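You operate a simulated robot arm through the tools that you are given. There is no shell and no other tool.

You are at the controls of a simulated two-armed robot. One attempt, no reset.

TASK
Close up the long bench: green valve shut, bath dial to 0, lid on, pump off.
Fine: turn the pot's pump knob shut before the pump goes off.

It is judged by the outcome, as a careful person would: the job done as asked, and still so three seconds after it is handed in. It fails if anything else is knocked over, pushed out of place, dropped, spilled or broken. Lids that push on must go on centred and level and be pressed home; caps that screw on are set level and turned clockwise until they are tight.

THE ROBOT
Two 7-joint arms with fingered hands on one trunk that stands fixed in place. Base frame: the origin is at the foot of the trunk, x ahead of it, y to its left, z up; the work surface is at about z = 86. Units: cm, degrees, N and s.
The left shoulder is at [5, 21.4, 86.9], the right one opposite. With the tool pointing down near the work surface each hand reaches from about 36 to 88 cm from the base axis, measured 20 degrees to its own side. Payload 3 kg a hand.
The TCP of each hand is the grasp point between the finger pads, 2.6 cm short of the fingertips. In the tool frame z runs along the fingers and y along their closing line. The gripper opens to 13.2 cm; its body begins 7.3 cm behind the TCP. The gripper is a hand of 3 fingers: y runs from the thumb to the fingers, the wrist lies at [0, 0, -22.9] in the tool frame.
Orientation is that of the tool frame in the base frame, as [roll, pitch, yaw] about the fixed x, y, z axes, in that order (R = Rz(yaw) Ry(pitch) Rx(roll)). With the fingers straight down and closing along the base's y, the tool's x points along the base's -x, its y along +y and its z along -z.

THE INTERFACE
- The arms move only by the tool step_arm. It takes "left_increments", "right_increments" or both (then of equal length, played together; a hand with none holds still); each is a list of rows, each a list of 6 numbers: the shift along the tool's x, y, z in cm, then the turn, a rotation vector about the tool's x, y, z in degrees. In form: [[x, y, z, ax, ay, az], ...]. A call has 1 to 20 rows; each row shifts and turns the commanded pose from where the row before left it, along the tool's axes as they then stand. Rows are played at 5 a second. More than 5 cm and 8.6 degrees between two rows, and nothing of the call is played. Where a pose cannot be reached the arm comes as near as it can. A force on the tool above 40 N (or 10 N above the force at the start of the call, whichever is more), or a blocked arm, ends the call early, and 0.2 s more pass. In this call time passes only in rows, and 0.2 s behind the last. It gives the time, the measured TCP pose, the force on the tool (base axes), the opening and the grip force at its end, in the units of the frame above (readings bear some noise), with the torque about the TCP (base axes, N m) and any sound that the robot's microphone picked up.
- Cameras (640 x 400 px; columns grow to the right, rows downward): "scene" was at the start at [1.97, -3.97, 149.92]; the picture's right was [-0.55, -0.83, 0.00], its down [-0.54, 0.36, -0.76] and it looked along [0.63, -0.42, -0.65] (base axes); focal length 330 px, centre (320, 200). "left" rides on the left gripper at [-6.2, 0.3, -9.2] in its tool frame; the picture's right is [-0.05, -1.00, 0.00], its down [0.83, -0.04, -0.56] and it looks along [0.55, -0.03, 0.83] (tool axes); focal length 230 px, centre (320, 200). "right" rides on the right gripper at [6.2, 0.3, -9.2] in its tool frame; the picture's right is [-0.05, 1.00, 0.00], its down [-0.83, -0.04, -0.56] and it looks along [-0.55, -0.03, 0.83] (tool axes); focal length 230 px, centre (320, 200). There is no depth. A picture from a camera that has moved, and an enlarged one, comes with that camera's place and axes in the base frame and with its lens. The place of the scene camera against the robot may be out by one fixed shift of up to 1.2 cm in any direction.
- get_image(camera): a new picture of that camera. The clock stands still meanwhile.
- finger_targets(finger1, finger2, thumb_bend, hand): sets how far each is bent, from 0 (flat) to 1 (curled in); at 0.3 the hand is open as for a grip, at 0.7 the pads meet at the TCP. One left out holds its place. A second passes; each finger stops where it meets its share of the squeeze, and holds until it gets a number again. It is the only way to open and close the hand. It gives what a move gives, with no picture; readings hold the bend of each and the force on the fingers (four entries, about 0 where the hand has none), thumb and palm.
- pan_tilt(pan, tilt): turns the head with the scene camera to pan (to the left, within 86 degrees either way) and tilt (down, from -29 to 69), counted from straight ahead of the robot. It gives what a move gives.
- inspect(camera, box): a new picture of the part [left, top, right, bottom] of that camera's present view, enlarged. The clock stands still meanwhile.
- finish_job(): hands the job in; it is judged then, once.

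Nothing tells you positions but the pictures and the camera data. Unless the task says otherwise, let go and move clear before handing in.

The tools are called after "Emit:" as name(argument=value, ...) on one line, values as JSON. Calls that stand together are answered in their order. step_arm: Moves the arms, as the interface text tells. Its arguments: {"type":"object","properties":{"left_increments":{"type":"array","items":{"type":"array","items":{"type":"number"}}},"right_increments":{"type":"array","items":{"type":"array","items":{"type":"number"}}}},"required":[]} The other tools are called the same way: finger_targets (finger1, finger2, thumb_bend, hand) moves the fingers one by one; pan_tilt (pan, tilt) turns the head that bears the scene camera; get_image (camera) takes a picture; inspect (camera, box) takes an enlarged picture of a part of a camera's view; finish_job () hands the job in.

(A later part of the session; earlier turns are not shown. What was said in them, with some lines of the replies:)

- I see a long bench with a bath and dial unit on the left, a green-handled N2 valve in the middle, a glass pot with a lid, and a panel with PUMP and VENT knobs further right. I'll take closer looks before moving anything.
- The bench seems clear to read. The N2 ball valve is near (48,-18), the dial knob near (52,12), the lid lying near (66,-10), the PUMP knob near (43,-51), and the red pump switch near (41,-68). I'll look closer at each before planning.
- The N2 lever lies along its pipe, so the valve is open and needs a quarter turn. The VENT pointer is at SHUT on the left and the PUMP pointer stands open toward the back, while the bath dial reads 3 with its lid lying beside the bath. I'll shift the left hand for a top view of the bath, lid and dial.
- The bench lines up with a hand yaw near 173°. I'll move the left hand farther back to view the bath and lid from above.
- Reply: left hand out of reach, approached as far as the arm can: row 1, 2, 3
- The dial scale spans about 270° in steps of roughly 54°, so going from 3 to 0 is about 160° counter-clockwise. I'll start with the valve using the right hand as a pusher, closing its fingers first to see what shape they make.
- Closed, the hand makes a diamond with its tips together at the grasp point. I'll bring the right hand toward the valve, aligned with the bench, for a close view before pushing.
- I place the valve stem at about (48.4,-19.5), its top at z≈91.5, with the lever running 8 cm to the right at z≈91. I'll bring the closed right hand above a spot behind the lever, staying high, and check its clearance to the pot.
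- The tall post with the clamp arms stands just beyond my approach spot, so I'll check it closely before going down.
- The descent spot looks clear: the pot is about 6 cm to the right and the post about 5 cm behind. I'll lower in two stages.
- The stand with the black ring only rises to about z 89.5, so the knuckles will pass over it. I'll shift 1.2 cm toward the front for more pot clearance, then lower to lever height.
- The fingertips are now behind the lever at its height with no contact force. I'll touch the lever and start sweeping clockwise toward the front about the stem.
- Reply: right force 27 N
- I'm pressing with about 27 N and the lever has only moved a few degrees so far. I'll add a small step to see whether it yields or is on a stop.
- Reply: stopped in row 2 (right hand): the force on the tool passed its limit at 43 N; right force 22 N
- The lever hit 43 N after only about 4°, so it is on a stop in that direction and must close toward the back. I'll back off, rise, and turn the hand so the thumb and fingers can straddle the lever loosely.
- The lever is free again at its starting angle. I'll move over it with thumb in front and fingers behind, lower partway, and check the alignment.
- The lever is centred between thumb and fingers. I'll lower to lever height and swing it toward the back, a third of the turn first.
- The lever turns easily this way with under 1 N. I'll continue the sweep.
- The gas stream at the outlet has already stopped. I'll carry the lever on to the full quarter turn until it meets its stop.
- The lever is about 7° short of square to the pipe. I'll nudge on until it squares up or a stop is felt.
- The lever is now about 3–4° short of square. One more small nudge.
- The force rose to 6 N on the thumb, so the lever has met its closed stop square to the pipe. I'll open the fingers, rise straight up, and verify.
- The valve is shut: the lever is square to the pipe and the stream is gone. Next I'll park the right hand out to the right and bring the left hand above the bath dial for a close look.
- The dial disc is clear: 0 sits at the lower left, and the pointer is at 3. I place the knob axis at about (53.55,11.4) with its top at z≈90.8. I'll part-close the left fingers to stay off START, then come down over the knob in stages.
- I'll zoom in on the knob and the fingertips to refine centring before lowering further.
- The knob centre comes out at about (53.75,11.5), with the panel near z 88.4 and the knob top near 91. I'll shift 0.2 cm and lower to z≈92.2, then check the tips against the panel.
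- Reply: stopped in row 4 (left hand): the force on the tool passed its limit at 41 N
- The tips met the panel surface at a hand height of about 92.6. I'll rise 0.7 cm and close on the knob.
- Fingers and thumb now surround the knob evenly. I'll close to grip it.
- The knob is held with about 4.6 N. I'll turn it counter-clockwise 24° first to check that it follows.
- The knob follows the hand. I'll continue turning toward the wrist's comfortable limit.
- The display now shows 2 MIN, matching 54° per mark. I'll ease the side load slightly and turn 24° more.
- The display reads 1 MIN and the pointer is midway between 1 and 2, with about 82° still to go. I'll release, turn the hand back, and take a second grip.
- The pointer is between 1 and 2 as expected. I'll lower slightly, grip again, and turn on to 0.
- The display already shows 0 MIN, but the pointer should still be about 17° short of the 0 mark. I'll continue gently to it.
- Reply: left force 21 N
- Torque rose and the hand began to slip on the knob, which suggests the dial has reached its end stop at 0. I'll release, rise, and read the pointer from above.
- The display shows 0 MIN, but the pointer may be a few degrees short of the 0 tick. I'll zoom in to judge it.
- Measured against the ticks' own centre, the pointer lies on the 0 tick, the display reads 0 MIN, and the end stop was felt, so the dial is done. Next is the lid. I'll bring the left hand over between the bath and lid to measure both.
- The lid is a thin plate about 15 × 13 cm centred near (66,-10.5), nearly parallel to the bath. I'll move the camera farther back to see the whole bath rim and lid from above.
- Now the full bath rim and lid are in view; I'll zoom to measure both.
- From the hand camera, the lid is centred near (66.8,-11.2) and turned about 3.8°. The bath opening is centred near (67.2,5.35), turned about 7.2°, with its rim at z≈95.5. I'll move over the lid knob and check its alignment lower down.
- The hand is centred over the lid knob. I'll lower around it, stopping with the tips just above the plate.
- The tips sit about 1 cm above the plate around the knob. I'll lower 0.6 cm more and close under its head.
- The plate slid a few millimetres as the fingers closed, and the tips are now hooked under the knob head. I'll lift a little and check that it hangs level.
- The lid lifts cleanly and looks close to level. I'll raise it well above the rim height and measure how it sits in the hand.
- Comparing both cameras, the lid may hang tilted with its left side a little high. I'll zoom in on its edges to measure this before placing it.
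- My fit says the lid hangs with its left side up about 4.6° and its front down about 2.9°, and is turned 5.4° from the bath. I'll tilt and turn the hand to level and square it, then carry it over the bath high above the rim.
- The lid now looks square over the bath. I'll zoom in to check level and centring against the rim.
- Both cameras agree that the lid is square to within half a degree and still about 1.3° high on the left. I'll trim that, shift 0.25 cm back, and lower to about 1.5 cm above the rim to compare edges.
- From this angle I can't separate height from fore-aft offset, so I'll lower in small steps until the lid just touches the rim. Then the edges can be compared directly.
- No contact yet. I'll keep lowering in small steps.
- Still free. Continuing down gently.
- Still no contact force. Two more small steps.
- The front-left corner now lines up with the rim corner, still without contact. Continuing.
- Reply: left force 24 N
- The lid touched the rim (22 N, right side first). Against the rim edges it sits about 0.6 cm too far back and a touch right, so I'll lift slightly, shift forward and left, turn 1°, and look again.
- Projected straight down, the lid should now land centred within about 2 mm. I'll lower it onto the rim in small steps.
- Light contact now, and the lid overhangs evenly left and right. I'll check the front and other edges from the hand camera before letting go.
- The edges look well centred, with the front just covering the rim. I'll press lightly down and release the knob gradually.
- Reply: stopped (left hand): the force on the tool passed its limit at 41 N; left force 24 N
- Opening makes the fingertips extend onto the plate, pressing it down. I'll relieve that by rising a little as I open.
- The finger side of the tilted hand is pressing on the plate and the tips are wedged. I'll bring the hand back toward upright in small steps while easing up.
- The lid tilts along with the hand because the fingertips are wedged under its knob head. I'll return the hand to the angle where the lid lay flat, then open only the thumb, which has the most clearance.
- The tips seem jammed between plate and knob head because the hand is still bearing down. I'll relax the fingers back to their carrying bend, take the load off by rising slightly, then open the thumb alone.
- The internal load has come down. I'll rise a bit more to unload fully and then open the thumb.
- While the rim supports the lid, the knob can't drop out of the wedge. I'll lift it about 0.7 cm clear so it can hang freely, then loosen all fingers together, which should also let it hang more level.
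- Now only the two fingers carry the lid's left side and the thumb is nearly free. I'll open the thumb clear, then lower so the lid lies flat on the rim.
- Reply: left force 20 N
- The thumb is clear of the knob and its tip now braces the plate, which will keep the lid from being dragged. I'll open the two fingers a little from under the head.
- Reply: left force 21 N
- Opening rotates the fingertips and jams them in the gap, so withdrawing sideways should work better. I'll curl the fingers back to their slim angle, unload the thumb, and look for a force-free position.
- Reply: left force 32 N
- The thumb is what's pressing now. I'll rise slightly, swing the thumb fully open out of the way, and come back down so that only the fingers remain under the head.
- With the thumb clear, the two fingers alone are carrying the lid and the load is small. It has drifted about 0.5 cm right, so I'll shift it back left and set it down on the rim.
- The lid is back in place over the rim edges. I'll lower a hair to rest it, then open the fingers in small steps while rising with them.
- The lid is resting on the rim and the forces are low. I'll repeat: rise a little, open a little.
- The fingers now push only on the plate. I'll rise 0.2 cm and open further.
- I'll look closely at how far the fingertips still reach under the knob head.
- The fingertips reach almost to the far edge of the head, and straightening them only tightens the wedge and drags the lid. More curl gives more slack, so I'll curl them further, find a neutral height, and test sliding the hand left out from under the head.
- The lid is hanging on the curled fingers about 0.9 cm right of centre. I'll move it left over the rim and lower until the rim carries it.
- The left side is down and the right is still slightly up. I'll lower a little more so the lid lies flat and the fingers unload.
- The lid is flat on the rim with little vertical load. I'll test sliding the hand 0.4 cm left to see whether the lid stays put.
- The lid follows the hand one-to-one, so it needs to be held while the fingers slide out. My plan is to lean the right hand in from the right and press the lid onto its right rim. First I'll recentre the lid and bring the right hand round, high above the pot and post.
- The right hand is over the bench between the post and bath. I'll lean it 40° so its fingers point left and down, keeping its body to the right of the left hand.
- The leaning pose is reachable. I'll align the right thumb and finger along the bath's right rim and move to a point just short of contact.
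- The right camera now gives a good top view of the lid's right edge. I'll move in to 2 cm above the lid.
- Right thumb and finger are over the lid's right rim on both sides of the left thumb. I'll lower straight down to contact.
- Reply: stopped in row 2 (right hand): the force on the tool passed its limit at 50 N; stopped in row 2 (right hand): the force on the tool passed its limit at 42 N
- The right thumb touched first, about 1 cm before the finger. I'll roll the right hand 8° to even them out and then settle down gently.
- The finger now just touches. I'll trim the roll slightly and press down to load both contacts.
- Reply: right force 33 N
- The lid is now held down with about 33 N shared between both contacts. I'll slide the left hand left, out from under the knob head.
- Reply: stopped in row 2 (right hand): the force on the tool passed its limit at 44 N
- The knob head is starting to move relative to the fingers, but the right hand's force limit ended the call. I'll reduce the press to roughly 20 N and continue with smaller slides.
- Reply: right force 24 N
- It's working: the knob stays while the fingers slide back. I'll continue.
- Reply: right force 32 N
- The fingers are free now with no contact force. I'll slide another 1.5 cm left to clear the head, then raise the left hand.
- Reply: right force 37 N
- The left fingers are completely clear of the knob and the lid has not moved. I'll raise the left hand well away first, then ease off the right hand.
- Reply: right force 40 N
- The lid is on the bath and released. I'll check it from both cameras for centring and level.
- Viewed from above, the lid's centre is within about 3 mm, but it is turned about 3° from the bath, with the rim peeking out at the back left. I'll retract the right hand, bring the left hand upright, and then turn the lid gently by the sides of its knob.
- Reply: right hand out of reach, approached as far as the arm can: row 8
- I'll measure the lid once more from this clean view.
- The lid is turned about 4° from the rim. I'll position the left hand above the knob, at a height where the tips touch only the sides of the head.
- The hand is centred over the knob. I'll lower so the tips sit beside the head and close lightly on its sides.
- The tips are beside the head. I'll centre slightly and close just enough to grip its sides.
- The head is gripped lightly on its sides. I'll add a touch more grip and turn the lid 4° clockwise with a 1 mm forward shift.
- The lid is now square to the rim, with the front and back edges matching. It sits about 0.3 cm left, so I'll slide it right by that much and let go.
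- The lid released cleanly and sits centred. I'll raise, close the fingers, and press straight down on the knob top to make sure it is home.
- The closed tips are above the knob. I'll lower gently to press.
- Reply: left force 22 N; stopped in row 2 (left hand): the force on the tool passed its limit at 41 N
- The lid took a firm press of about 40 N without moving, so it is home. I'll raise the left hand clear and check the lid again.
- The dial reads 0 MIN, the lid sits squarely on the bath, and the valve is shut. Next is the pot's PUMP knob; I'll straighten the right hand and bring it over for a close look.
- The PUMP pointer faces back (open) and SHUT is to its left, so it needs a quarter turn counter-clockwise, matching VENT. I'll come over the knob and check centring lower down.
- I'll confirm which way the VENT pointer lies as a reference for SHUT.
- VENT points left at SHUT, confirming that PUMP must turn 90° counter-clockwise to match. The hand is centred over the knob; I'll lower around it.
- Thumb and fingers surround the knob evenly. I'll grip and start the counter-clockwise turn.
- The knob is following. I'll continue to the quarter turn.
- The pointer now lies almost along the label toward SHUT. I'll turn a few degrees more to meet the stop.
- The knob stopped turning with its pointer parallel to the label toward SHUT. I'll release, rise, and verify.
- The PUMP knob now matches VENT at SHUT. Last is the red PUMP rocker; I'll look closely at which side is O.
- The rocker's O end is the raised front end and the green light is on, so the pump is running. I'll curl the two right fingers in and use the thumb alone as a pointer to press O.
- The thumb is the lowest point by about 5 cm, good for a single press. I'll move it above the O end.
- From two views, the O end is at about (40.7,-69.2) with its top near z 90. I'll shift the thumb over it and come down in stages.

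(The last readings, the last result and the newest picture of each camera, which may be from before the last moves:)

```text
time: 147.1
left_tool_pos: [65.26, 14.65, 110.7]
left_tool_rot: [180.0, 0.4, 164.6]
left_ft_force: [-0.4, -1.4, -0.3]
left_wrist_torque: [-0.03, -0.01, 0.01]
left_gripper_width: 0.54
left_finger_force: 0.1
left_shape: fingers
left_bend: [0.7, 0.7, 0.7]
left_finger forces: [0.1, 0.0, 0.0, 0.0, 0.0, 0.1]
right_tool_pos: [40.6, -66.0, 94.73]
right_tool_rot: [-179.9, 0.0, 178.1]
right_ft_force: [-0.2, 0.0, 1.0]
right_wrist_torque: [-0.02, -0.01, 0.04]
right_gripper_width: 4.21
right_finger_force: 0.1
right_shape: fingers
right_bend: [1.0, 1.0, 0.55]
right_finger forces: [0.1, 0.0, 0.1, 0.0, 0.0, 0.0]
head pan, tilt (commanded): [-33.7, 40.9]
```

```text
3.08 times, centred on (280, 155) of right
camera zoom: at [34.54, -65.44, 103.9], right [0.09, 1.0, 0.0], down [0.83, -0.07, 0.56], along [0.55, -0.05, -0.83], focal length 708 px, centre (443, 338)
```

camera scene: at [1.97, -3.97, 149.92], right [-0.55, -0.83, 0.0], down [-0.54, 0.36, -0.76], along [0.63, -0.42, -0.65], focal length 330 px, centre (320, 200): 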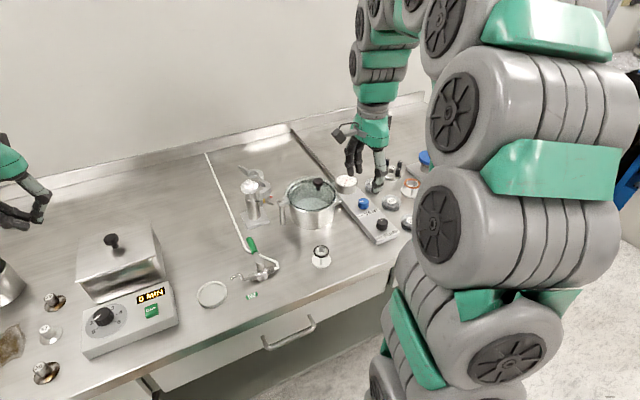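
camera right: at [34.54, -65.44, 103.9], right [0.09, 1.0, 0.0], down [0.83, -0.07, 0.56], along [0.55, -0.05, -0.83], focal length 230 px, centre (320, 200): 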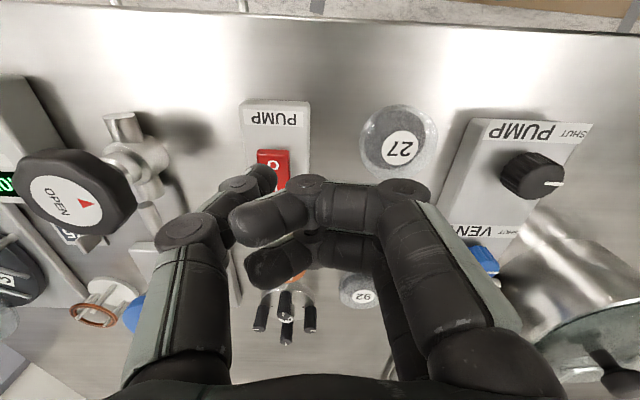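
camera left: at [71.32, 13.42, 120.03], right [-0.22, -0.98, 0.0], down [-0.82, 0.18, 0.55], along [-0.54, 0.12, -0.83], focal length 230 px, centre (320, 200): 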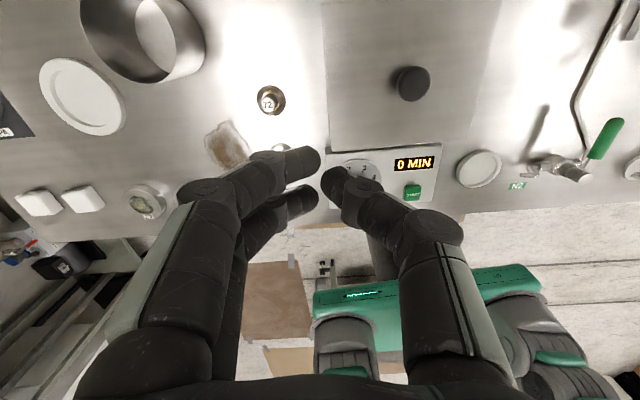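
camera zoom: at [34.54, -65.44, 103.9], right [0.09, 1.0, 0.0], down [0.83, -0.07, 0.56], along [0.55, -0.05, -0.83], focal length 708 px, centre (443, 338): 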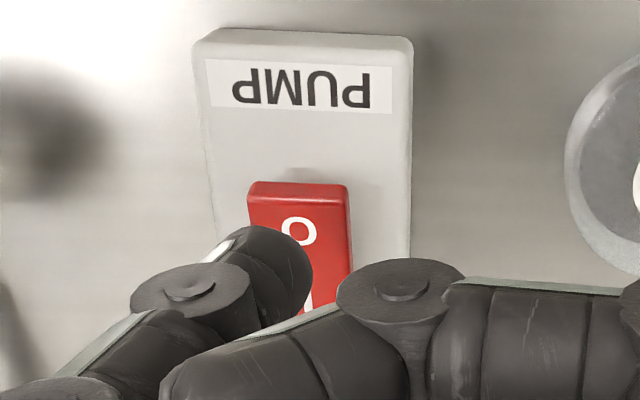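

The thumb tip lines up with the O end. I'll press down in small steps and listen for a click.

Emit:
step_arm(right_increments=[[0, 0, 0.4, 0, 0, 0], [0, 0, 0.3, 0, 0, 0], [0, 0, 0, 0, 0, 0]])

Emit:
inspect(camera="right", box=[200, 90, 360, 220])

```text
time: 147.9
left_tool_pos: [65.2, 14.69, 110.65]
left_tool_rot: [180.0, 0.5, 164.6]
left_ft_force: [0.3, 0.0, -0.1]
left_wrist_torque: [0.01, -0.01, -0.02]
left_gripper_width: 0.53
left_finger_force: 0.0
left_shape: fingers
left_bend: [0.7, 0.7, 0.7]
left_finger forces: [0.1, 0.0, 0.1, 0.0, 0.0, 0.0]
right_tool_pos: [40.61, -66.12, 93.93]
right_tool_rot: [180.0, -0.1, 178.0]
right_ft_force: [-0.7, 0.6, 0.3]
right_wrist_torque: [0.0, -0.03, -0.02]
right_gripper_width: 4.15
right_finger_force: 0.0
right_shape: fingers
right_bend: [1.0, 1.0, 0.55]
right_finger forces: [0.0, 0.0, 0.0, 0.2, 0.0, 0.0]
head pan, tilt (commanded): [-33.7, 40.9]
```

```text
3.08 times, centred on (280, 155) of right
camera zoom: at [34.52, -65.48, 103.17], right [0.08, 1.0, 0.0], down [0.83, -0.07, 0.55], along [0.55, -0.05, -0.83], focal length 708 px, centre (443, 338)
```

zoom: 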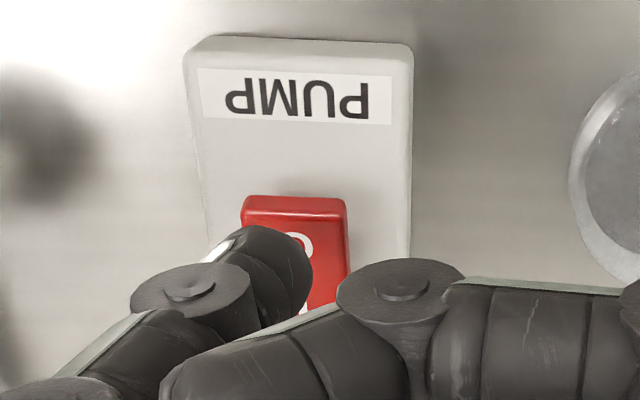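

I'll shift 0.4 cm toward the front end of the rocker for leverage and continue down.

Emit:
step_arm(right_increments=[[0.4, 0, 0, 0, 0, 0], [0, 0, 0.25, 0, 0, 0], [0, 0, 0.2, 0, 0, 0], [0, 0, 0, 0, 0, 0]])

Emit:
inspect(camera="right", box=[200, 90, 360, 220])

```text
time: 148.9
left_tool_pos: [65.3, 14.7, 110.7]
left_tool_rot: [180.0, 0.4, 164.6]
left_ft_force: [-1.0, 0.2, -0.2]
left_wrist_torque: [0.0, 0.01, 0.01]
left_gripper_width: 0.59
left_finger_force: 0.1
left_shape: fingers
left_bend: [0.7, 0.7, 0.7]
left_finger forces: [0.0, 0.0, 0.0, 0.1, 0.1, 0.0]
right_tool_pos: [40.14, -65.97, 93.55]
right_tool_rot: [-180.0, 0.0, 178.1]
right_ft_force: [-1.0, -0.1, 0.1]
right_wrist_torque: [0.02, -0.01, 0.02]
right_gripper_width: 4.17
right_finger_force: 0.0
right_shape: fingers
right_bend: [1.0, 1.0, 0.55]
right_finger forces: [0.0, 0.0, 0.1, 0.1, 0.0, 0.0]
head pan, tilt (commanded): [-33.7, 40.9]
```

```text
3.08 times, centred on (280, 155) of right
camera zoom: at [34.07, -65.48, 102.74], right [0.09, 1.0, 0.0], down [0.83, -0.07, 0.55], along [0.55, -0.05, -0.83], focal length 708 px, centre (443, 338)
```

zoom: 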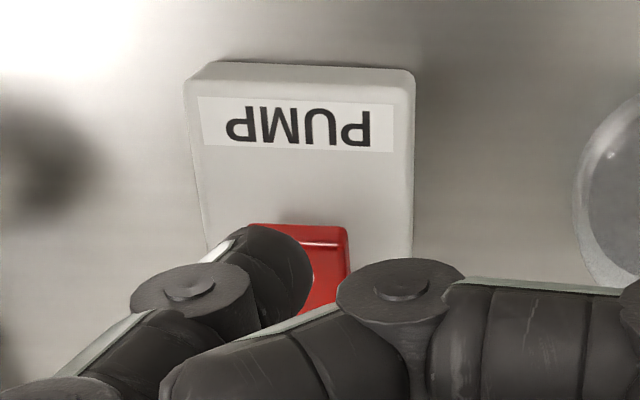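

The thumb covers the O half but sits slightly to one side. I'll centre it and keep lowering.

Emit:
step_arm(right_increments=[[0, 0.3, 0, 0, 0, 0], [0, 0, 0.25, 0, 0, 0], [0, 0, 0.2, 0, 0, 0], [0, 0, 0, 0, 0, 0]])

Emit:
inspect(camera="right", box=[200, 90, 360, 220])

```text
time: 149.9
left_tool_pos: [65.18, 14.68, 110.64]
left_tool_rot: [179.9, 0.4, 164.6]
left_ft_force: [-0.1, 0.6, -0.7]
left_wrist_torque: [-0.01, -0.01, -0.01]
left_gripper_width: 0.52
left_finger_force: 0.0
left_shape: fingers
left_bend: [0.7, 0.7, 0.7]
left_finger forces: [0.0, 0.0, 0.0, 0.1, 0.0, 0.0]
right_tool_pos: [40.21, -65.71, 93.21]
right_tool_rot: [-179.9, 0.1, 178.2]
right_ft_force: [0.3, 0.0, 0.1]
right_wrist_torque: [-0.04, -0.04, 0.01]
right_gripper_width: 4.15
right_finger_force: 0.1
right_shape: fingers
right_bend: [1.0, 1.0, 0.55]
right_finger forces: [0.1, 0.1, 0.0, 0.1, 0.0, 0.1]
head pan, tilt (commanded): [-33.7, 40.9]
```

```text
3.08 times, centred on (280, 155) of right
camera zoom: at [34.09, -65.18, 102.35], right [0.09, 1.0, 0.0], down [0.83, -0.07, 0.55], along [0.55, -0.05, -0.83], focal length 708 px, centre (443, 338)
```

zoom: 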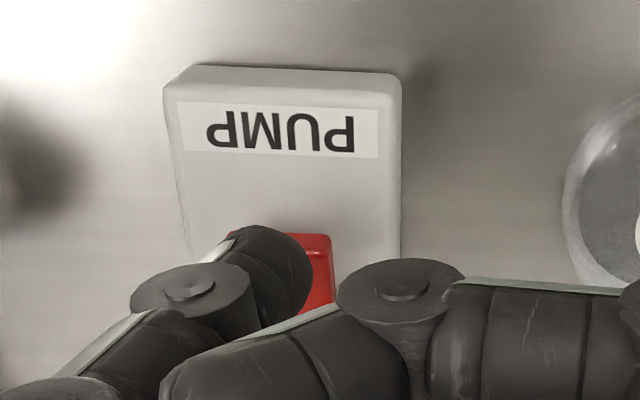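

Still no contact. Continuing down.

Emit:
step_arm(right_increments=[[0, 0, 0.25, 0, 0, 0], [0, 0, 0.25, 0, 0, 0], [0, 0, 0, 0, 0, 0]])

Emit:
inspect(camera="right", box=[200, 90, 360, 220])

```text
time: 150.7
left_tool_pos: [65.27, 14.7, 110.69]
left_tool_rot: [-180.0, 0.4, 164.6]
left_ft_force: [-0.1, 0.8, 0.2]
left_wrist_torque: [0.01, 0.01, 0.0]
left_gripper_width: 0.54
left_finger_force: 0.2
left_shape: fingers
left_bend: [0.7, 0.7, 0.7]
left_finger forces: [0.0, 0.0, 0.0, 0.1, 0.1, 0.1]
right_tool_pos: [40.09, -65.77, 92.8]
right_tool_rot: [-179.9, 0.0, 178.1]
right_ft_force: [-0.6, -0.4, 0.1]
right_wrist_torque: [0.01, -0.01, 0.03]
right_gripper_width: 4.18
right_finger_force: 0.0
right_shape: fingers
right_bend: [1.0, 1.0, 0.55]
right_finger forces: [0.1, 0.0, 0.0, 0.0, 0.1, 0.0]
head pan, tilt (commanded): [-33.7, 40.9]
```

```text
3.08 times, centred on (280, 155) of right
camera zoom: at [34.09, -65.22, 101.87], right [0.08, 1.0, 0.0], down [0.83, -0.07, 0.55], along [0.55, -0.05, -0.83], focal length 708 px, centre (443, 338)
```

zoom: 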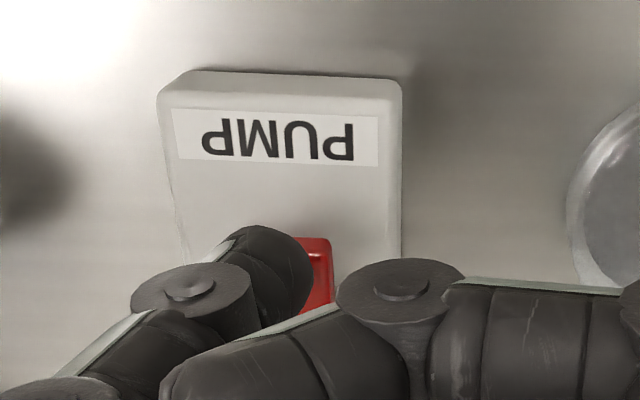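

The thumb is close to the rocker's front end, so I'll move back 0.3 cm and continue down.

Emit:
step_arm(right_increments=[[-0.3, 0, 0, 0, 0, 0], [0, 0, 0.25, 0, 0, 0], [0, 0, 0.2, 0, 0, 0], [0, 0, 0, 0, 0, 0]])

Emit:
inspect(camera="right", box=[200, 90, 360, 220])

```text
time: 151.7
left_tool_pos: [65.2, 14.8, 110.71]
left_tool_rot: [-179.9, 0.4, 164.5]
left_ft_force: [-0.5, 0.6, 0.0]
left_wrist_torque: [0.01, 0.0, 0.0]
left_gripper_width: 0.55
left_finger_force: 0.1
left_shape: fingers
left_bend: [0.7, 0.7, 0.7]
left_finger forces: [0.0, 0.0, 0.0, 0.1, 0.0, 0.1]
right_tool_pos: [40.53, -65.72, 92.41]
right_tool_rot: [-179.8, 0.1, 178.1]
right_ft_force: [-2.0, 0.4, 23.9]
right_wrist_torque: [-0.91, -0.01, -0.06]
right_gripper_width: 4.13
right_finger_force: 11.1
right_shape: fingers
right_bend: [1.0, 1.0, 0.56]
right_finger forces: [0.0, 0.0, 0.0, 0.0, 23.5, 0.1]
head pan, tilt (commanded): [-33.7, 40.9]
```

```text
3.08 times, centred on (280, 155) of right
camera zoom: at [34.37, -65.2, 101.53], right [0.09, 1.0, 0.0], down [0.83, -0.07, 0.56], along [0.55, -0.05, -0.83], focal length 708 px, centre (443, 338)
```

zoom: 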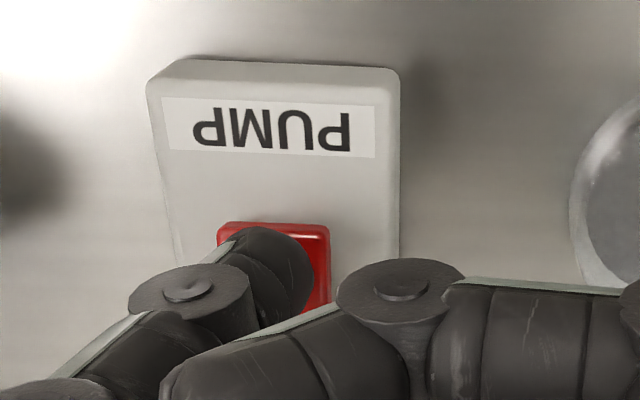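

The thumb is pressing the O end with about 24 N. I'll lift off and see whether the rocker switched.

Emit:
step_arm(right_increments=[[0, 0, -2, 0, 0, 0], [0, 0, -4, 0, 0, 0], [0, 0, -3, 0, 0, 0], [0, 3, 0, 0, 0, 0], [0, 0, 0, 0, 0, 0]])

Emit:
get_image(camera="right")

Emit:
inspect(camera="right", box=[160, 60, 300, 190])

```text
time: 152.9
left_tool_pos: [65.22, 14.58, 110.7]
left_tool_rot: [179.9, 0.3, 164.6]
left_ft_force: [-0.1, 0.4, 0.4]
left_wrist_torque: [-0.01, 0.01, -0.03]
left_gripper_width: 0.55
left_finger_force: 0.2
left_shape: fingers
left_bend: [0.7, 0.7, 0.7]
left_finger forces: [0.0, 0.0, 0.1, 0.1, 0.1, 0.0]
right_tool_pos: [40.67, -62.92, 101.16]
right_tool_rot: [-180.0, 0.1, 178.0]
right_ft_force: [0.2, 0.3, 0.1]
right_wrist_torque: [0.03, -0.02, 0.0]
right_gripper_width: 4.17
right_finger_force: 0.0
right_shape: fingers
right_bend: [1.0, 1.0, 0.55]
right_finger forces: [0.0, 0.0, 0.0, 0.1, 0.0, 0.0]
head pan, tilt (commanded): [-33.7, 40.9]
```

```text
taken
camera right: at [34.53, -62.24, 110.3], right [0.09, 1.0, 0.0], down [0.83, -0.07, 0.55], along [0.55, -0.05, -0.83], focal length 230 px, centre (320, 200)
```

right: 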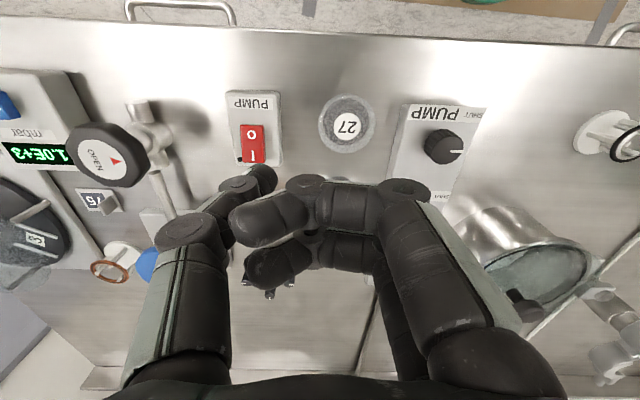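

```text
3.08 times, centred on (230, 125) of right
camera zoom: at [34.53, -62.24, 110.3], right [0.09, 1.0, 0.0], down [0.83, -0.07, 0.55], along [0.55, -0.05, -0.83], focal length 708 px, centre (597, 431)
```

zoom: 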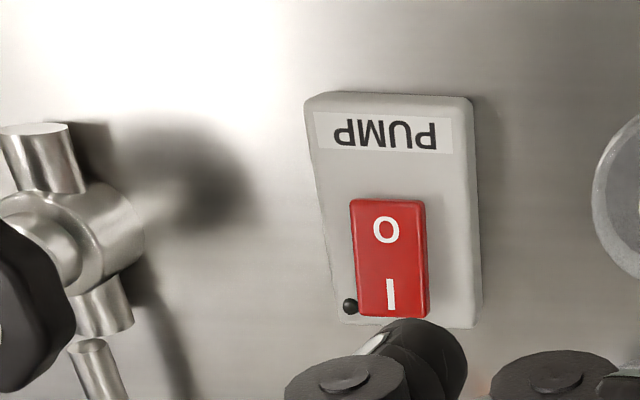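

The green light is out and the rocker has tipped to O, so the pump is off. I'll withdraw both hands to clear positions and do a final check of the whole bench.

Emit:
step_arm(left_increments=[[1.39, 0.33, -0.63, 0, 0, 0], [1.39, 0.33, -0.63, 0, 0, 0], [1.39, 0.33, -0.63, 0, 0, 0], [1.39, 0.33, -0.63, 0, 0, 0], [1.39, 0.33, -0.63, 0, 0, 0], [1.39, 0.33, -0.63, 0, 0, 0], [1.39, 0.33, -0.63, 0, 0, 0], [1.39, 0.33, -0.63, 0, 0, 0], [0, 0, 0, 0, 0, 0]], right_increments=[[0, 0, -4, 0, 0, 0], [0, 0, -4, 0, 0, 0], [0, 0, -4, 0, 0, 0], [1.15, 4.46, 0, 0, 0, 0], [1.15, 4.46, 0, 0, 0, 0], [1.15, 4.46, 0, 0, 0, 0], [1.15, 4.46, 0, 0, 0, 0], [1.15, 4.46, -1, 0, 0, 0], [0, 0, 0, 0, 0, 0]])

Emit:
get_image(camera="scene")

Emit:
get_image(camera="left")

Emit:
get_image(camera="right")

```text
time: 154.9
left_tool_pos: [55.19, 20.07, 115.73]
left_tool_rot: [-180.0, 0.4, 164.6]
left_ft_force: [0.3, -0.7, -0.8]
left_wrist_torque: [0.0, 0.01, 0.04]
left_gripper_width: 0.58
left_finger_force: 0.0
left_shape: fingers
left_bend: [0.7, 0.7, 0.7]
left_finger forces: [0.0, 0.0, 0.0, 0.0, 0.1, 0.0]
right_tool_pos: [35.56, -40.16, 114.23]
right_tool_rot: [-180.0, 0.1, 178.1]
right_ft_force: [0.4, -0.7, 0.7]
right_wrist_torque: [0.02, 0.01, -0.03]
right_gripper_width: 4.18
right_finger_force: 0.0
right_shape: fingers
right_bend: [1.0, 1.0, 0.55]
right_finger forces: [0.1, 0.0, 0.0, 0.1, 0.0, 0.1]
head pan, tilt (commanded): [-33.7, 40.9]
```

```text
taken
camera scene: at [1.97, -3.97, 149.92], right [-0.55, -0.83, 0.0], down [-0.54, 0.36, -0.76], along [0.63, -0.42, -0.65], focal length 330 px, centre (320, 200)
```

scene: 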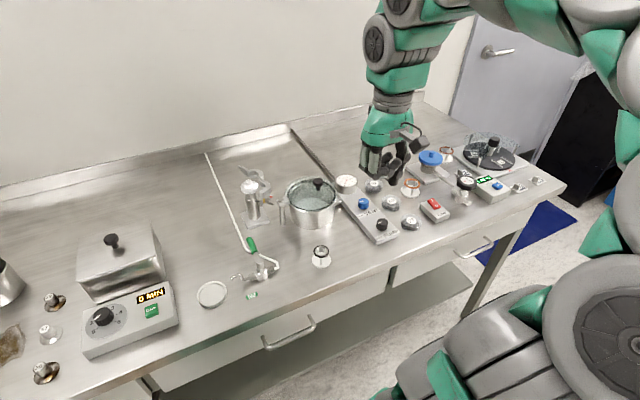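

```text
taken
camera left: at [61.28, 18.85, 125.08], right [-0.22, -0.98, 0.0], down [-0.82, 0.18, 0.55], along [-0.54, 0.12, -0.84], focal length 230 px, centre (320, 200)
```

left: 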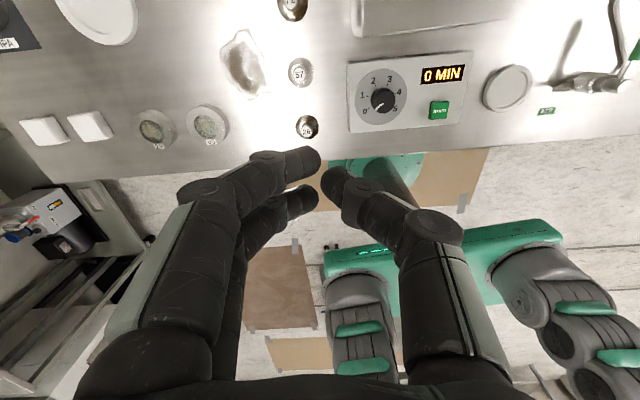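

```text
taken
camera right: at [29.42, -39.59, 123.44], right [0.09, 1.0, 0.0], down [0.83, -0.07, 0.55], along [0.55, -0.05, -0.83], focal length 230 px, centre (320, 200)
```

right: 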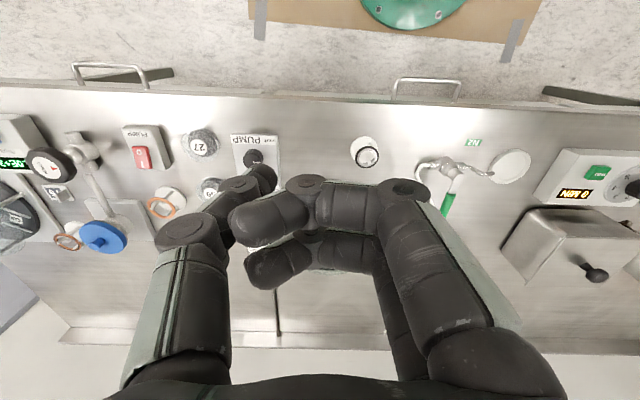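

Everything looks in place with both hands clear. I'll zoom in once more on each item before handing in.

Emit:
inspect(camera="scene", box=[330, 160, 480, 250])

Emit:
inspect(camera="scene", box=[180, 170, 340, 310])

Emit:
inspect(camera="scene", box=[20, 210, 200, 380])

Emit:
inspect(camera="left", box=[340, 50, 480, 140])

Emit:
inspect(camera="right", box=[490, 180, 640, 300])

```text
4.27 times, centred on (405, 205) of scene
camera zoom: at [1.97, -3.97, 149.92], right [-0.55, -0.83, 0.0], down [-0.54, 0.36, -0.76], along [0.63, -0.42, -0.65], focal length 1410 px, centre (-43, 179)
```

zoom: 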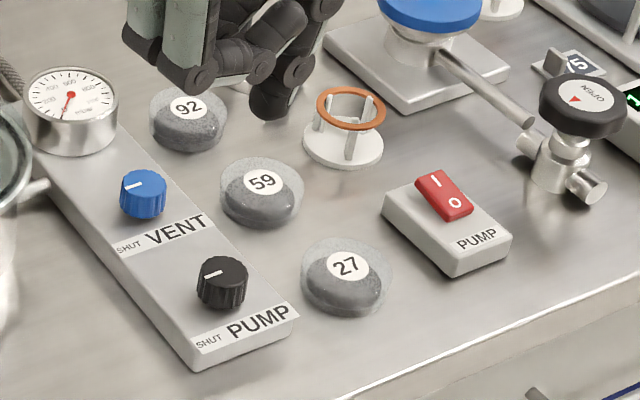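

```text
2.86 times, centred on (260, 240) of scene
camera zoom: at [1.97, -3.97, 149.92], right [-0.55, -0.83, 0.0], down [-0.54, 0.36, -0.76], along [0.63, -0.42, -0.65], focal length 944 px, centre (491, 86)
```

zoom: 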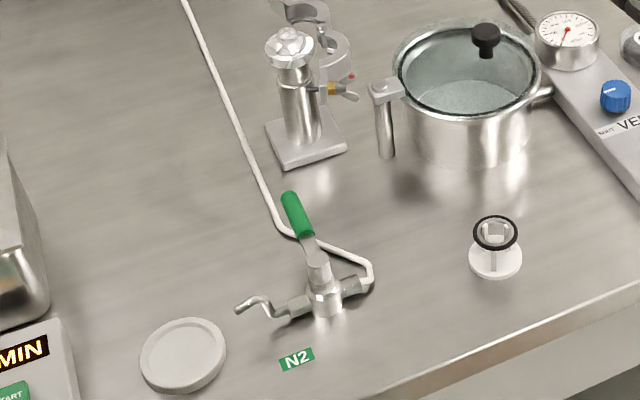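

```text
2.35 times, centred on (110, 295) of scene
camera zoom: at [1.97, -3.97, 149.92], right [-0.55, -0.83, 0.0], down [-0.54, 0.36, -0.76], along [0.63, -0.42, -0.65], focal length 777 px, centre (814, -24)
```

zoom: 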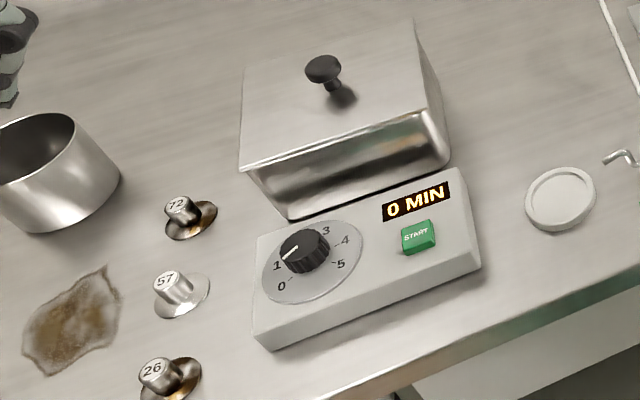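

```text
4.44 times, centred on (410, 95) of left
camera zoom: at [61.28, 18.85, 125.08], right [-0.22, -0.98, 0.0], down [-0.82, 0.18, 0.55], along [-0.54, 0.12, -0.84], focal length 1022 px, centre (-80, 667)
```

zoom: 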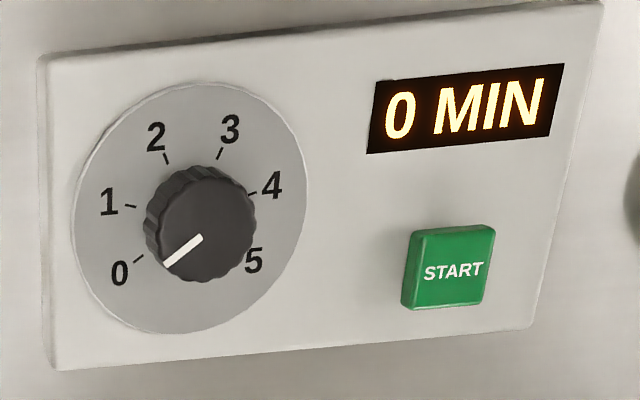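

```text
3.33 times, centred on (565, 240) of right
camera zoom: at [29.42, -39.59, 123.44], right [0.09, 1.0, 0.0], down [0.83, -0.07, 0.55], along [0.55, -0.05, -0.83], focal length 767 px, centre (-497, 67)
```

zoom: 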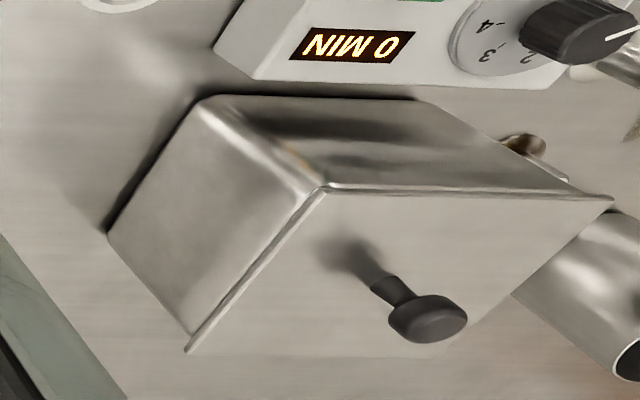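

All the items read correctly. I'd like one more careful look at the lid's left overhang from other angles before finishing.

Emit:
inspect(camera="right", box=[590, 200, 640, 250])

Emit:
step_arm(left_increments=[[-2.5, -2.5, 0, 0, 0, 0], [-2.5, -2.5, 0, 0, 0, 0], [-2.0, -1.0, 0, 0, 0, 0], [0, 0, 0, 0, 0, 0]])

Emit:
get_image(camera="left")

Emit:
inspect(camera="scene", box=[65, 255, 125, 305])

Emit:
inspect(camera="scene", box=[125, 215, 175, 275])

```text
8.00 times, centred on (615, 225) of right
camera zoom: at [29.42, -39.59, 123.44], right [0.09, 1.0, 0.0], down [0.83, -0.07, 0.55], along [0.55, -0.05, -0.83], focal length 1841 px, centre (-2040, 0)
```

zoom: 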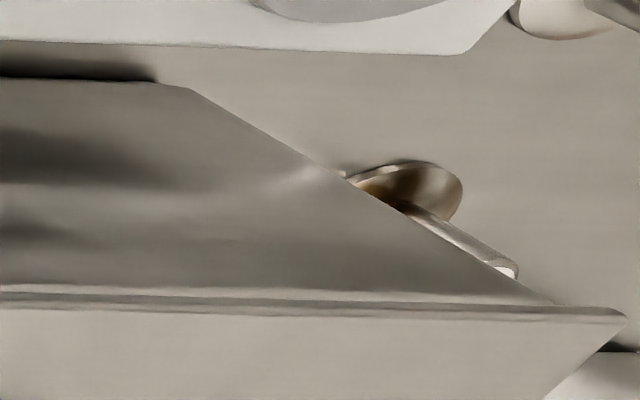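

```text
time: 155.9
left_tool_pos: [60.37, 12.24, 115.68]
left_tool_rot: [-180.0, 0.4, 164.7]
left_ft_force: [-0.5, 0.4, -0.7]
left_wrist_torque: [0.01, 0.05, 0.02]
left_gripper_width: 0.54
left_finger_force: 0.0
left_shape: fingers
left_bend: [0.7, 0.7, 0.7]
left_finger forces: [0.0, 0.1, 0.1, 0.1, 0.0, 0.0]
right_tool_pos: [35.52, -40.16, 114.38]
right_tool_rot: [179.9, 0.0, 178.1]
right_ft_force: [-0.2, -0.5, 0.2]
right_wrist_torque: [0.01, -0.01, 0.02]
right_gripper_width: 4.17
right_finger_force: 0.0
right_shape: fingers
right_bend: [1.0, 1.0, 0.55]
right_finger forces: [0.2, 0.0, 0.0, 0.0, 0.1, 0.1]
head pan, tilt (commanded): [-33.7, 40.9]
```

```text
taken
camera left: at [66.4, 11.03, 124.89], right [-0.22, -0.98, 0.0], down [-0.82, 0.18, 0.55], along [-0.54, 0.12, -0.84], focal length 230 px, centre (320, 200)
```

left: 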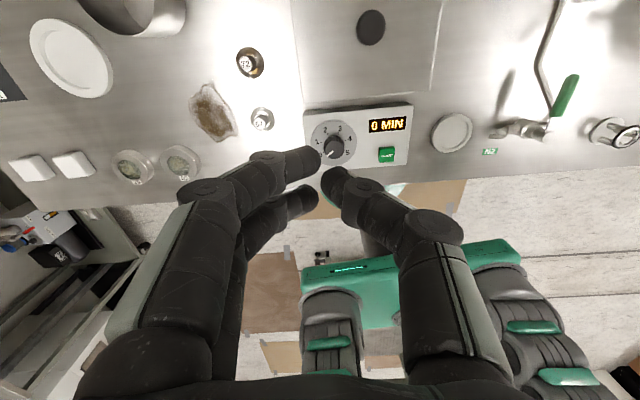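

```text
8.00 times, centred on (95, 280) of scene
camera zoom: at [1.97, -3.97, 149.92], right [-0.55, -0.83, 0.0], down [-0.54, 0.36, -0.76], along [0.63, -0.42, -0.65], focal length 2643 px, centre (2120, -440)
```

zoom: 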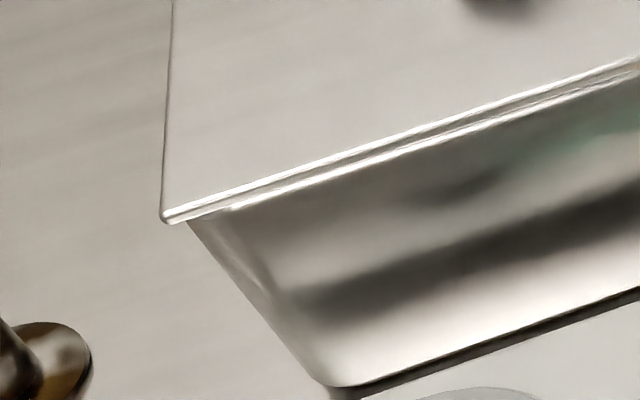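

```text
6.67 times, centred on (150, 245) of scene
camera zoom: at [1.97, -3.97, 149.92], right [-0.55, -0.83, 0.0], down [-0.54, 0.36, -0.76], along [0.63, -0.42, -0.65], focal length 2203 px, centre (1453, -100)
```

zoom: 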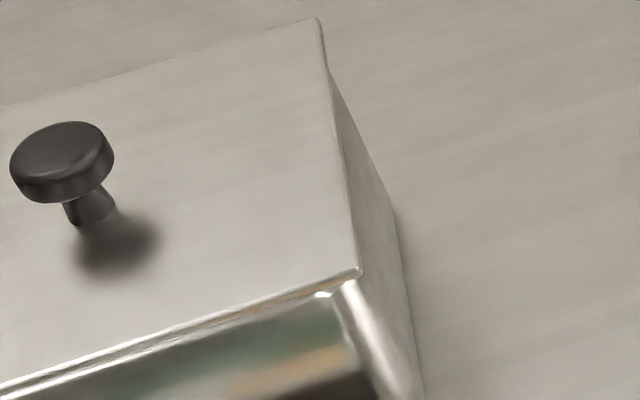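

The views agree that the lid sits centred and flat with only a small, even overhang. The valve is shut, the dial is at 0, the PUMP knob is at SHUT and the pump switch is off. I'll draw the left hand back clear and hand in.

Emit:
step_arm(left_increments=[[2.5, 2.5, -1, 0, 0, 0], [2.5, 2.5, -1, 0, 0, 0], [2, 1, 0, 0, 0, 0], [0, 0, 0, 0, 0, 0], [0, 0, 0, 0, 0, 0]])

Emit:
get_image(camera="scene")

```text
time: 157.1
left_tool_pos: [55.17, 19.98, 117.53]
left_tool_rot: [-180.0, 0.4, 164.6]
left_ft_force: [0.4, 0.5, -0.2]
left_wrist_torque: [0.03, 0.01, -0.01]
left_gripper_width: 0.57
left_finger_force: 0.1
left_shape: fingers
left_bend: [0.7, 0.7, 0.7]
left_finger forces: [0.0, 0.1, 0.0, 0.0, 0.0, 0.0]
right_tool_pos: [35.42, -40.21, 114.29]
right_tool_rot: [180.0, -0.1, 178.2]
right_ft_force: [0.1, -0.2, 0.7]
right_wrist_torque: [-0.02, 0.02, 0.03]
right_gripper_width: 4.16
right_finger_force: 0.0
right_shape: fingers
right_bend: [1.0, 1.0, 0.55]
right_finger forces: [0.0, 0.0, 0.1, 0.1, 0.0, 0.0]
head pan, tilt (commanded): [-33.7, 40.9]
```

```text
taken
camera scene: at [1.97, -3.97, 149.92], right [-0.55, -0.83, 0.0], down [-0.54, 0.36, -0.76], along [0.63, -0.42, -0.65], focal length 330 px, centre (320, 200)
```

scene: 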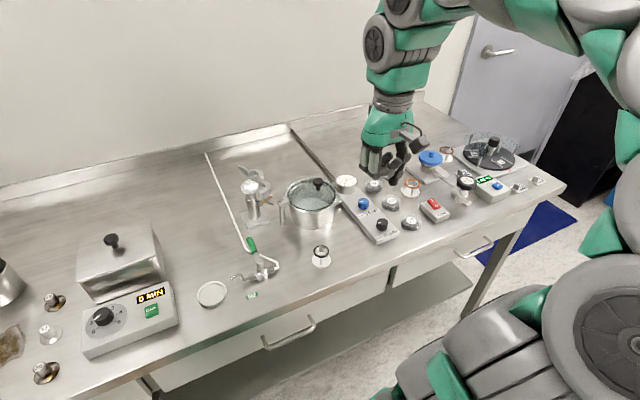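

The bench is closed up: green valve shut, bath dial at 0, lid on the bath, PUMP knob shut and then the pump off. Both hands are empty and clear, so I'm handing the job in.

Emit:
finish_job()

```text
The job is handed in.
```

The long bench is closed up and I've handed the job in.

- **Green valve:** shut. The lever is square to the pipe against its stop, and the gas stream has stopped. I first pushed it toward the front, where it is on a stop, and used up to about 43 N there before reversing; I saw no damage.
- **Bath dial:** at 0. The pointer is on the 0 mark, the display reads 0 MIN, and I did not press START.
- **Bath lid:** on the bath and level, centred to within about 3 mm by my camera estimates. I pressed it down with about 40 N. My fingertips jammed under its knob while I was placing it, so I held the lid down with the right hand to free them, then straightened it.
- **Pot's PUMP knob:** turned to SHUT, pointing the same way as VENT, before I touched the pump switch.
- **Pump:** off. The rocker is on O and its green light is out.

In the last pictures everything else on the bench looks upright and where it started. Both hands are clear.
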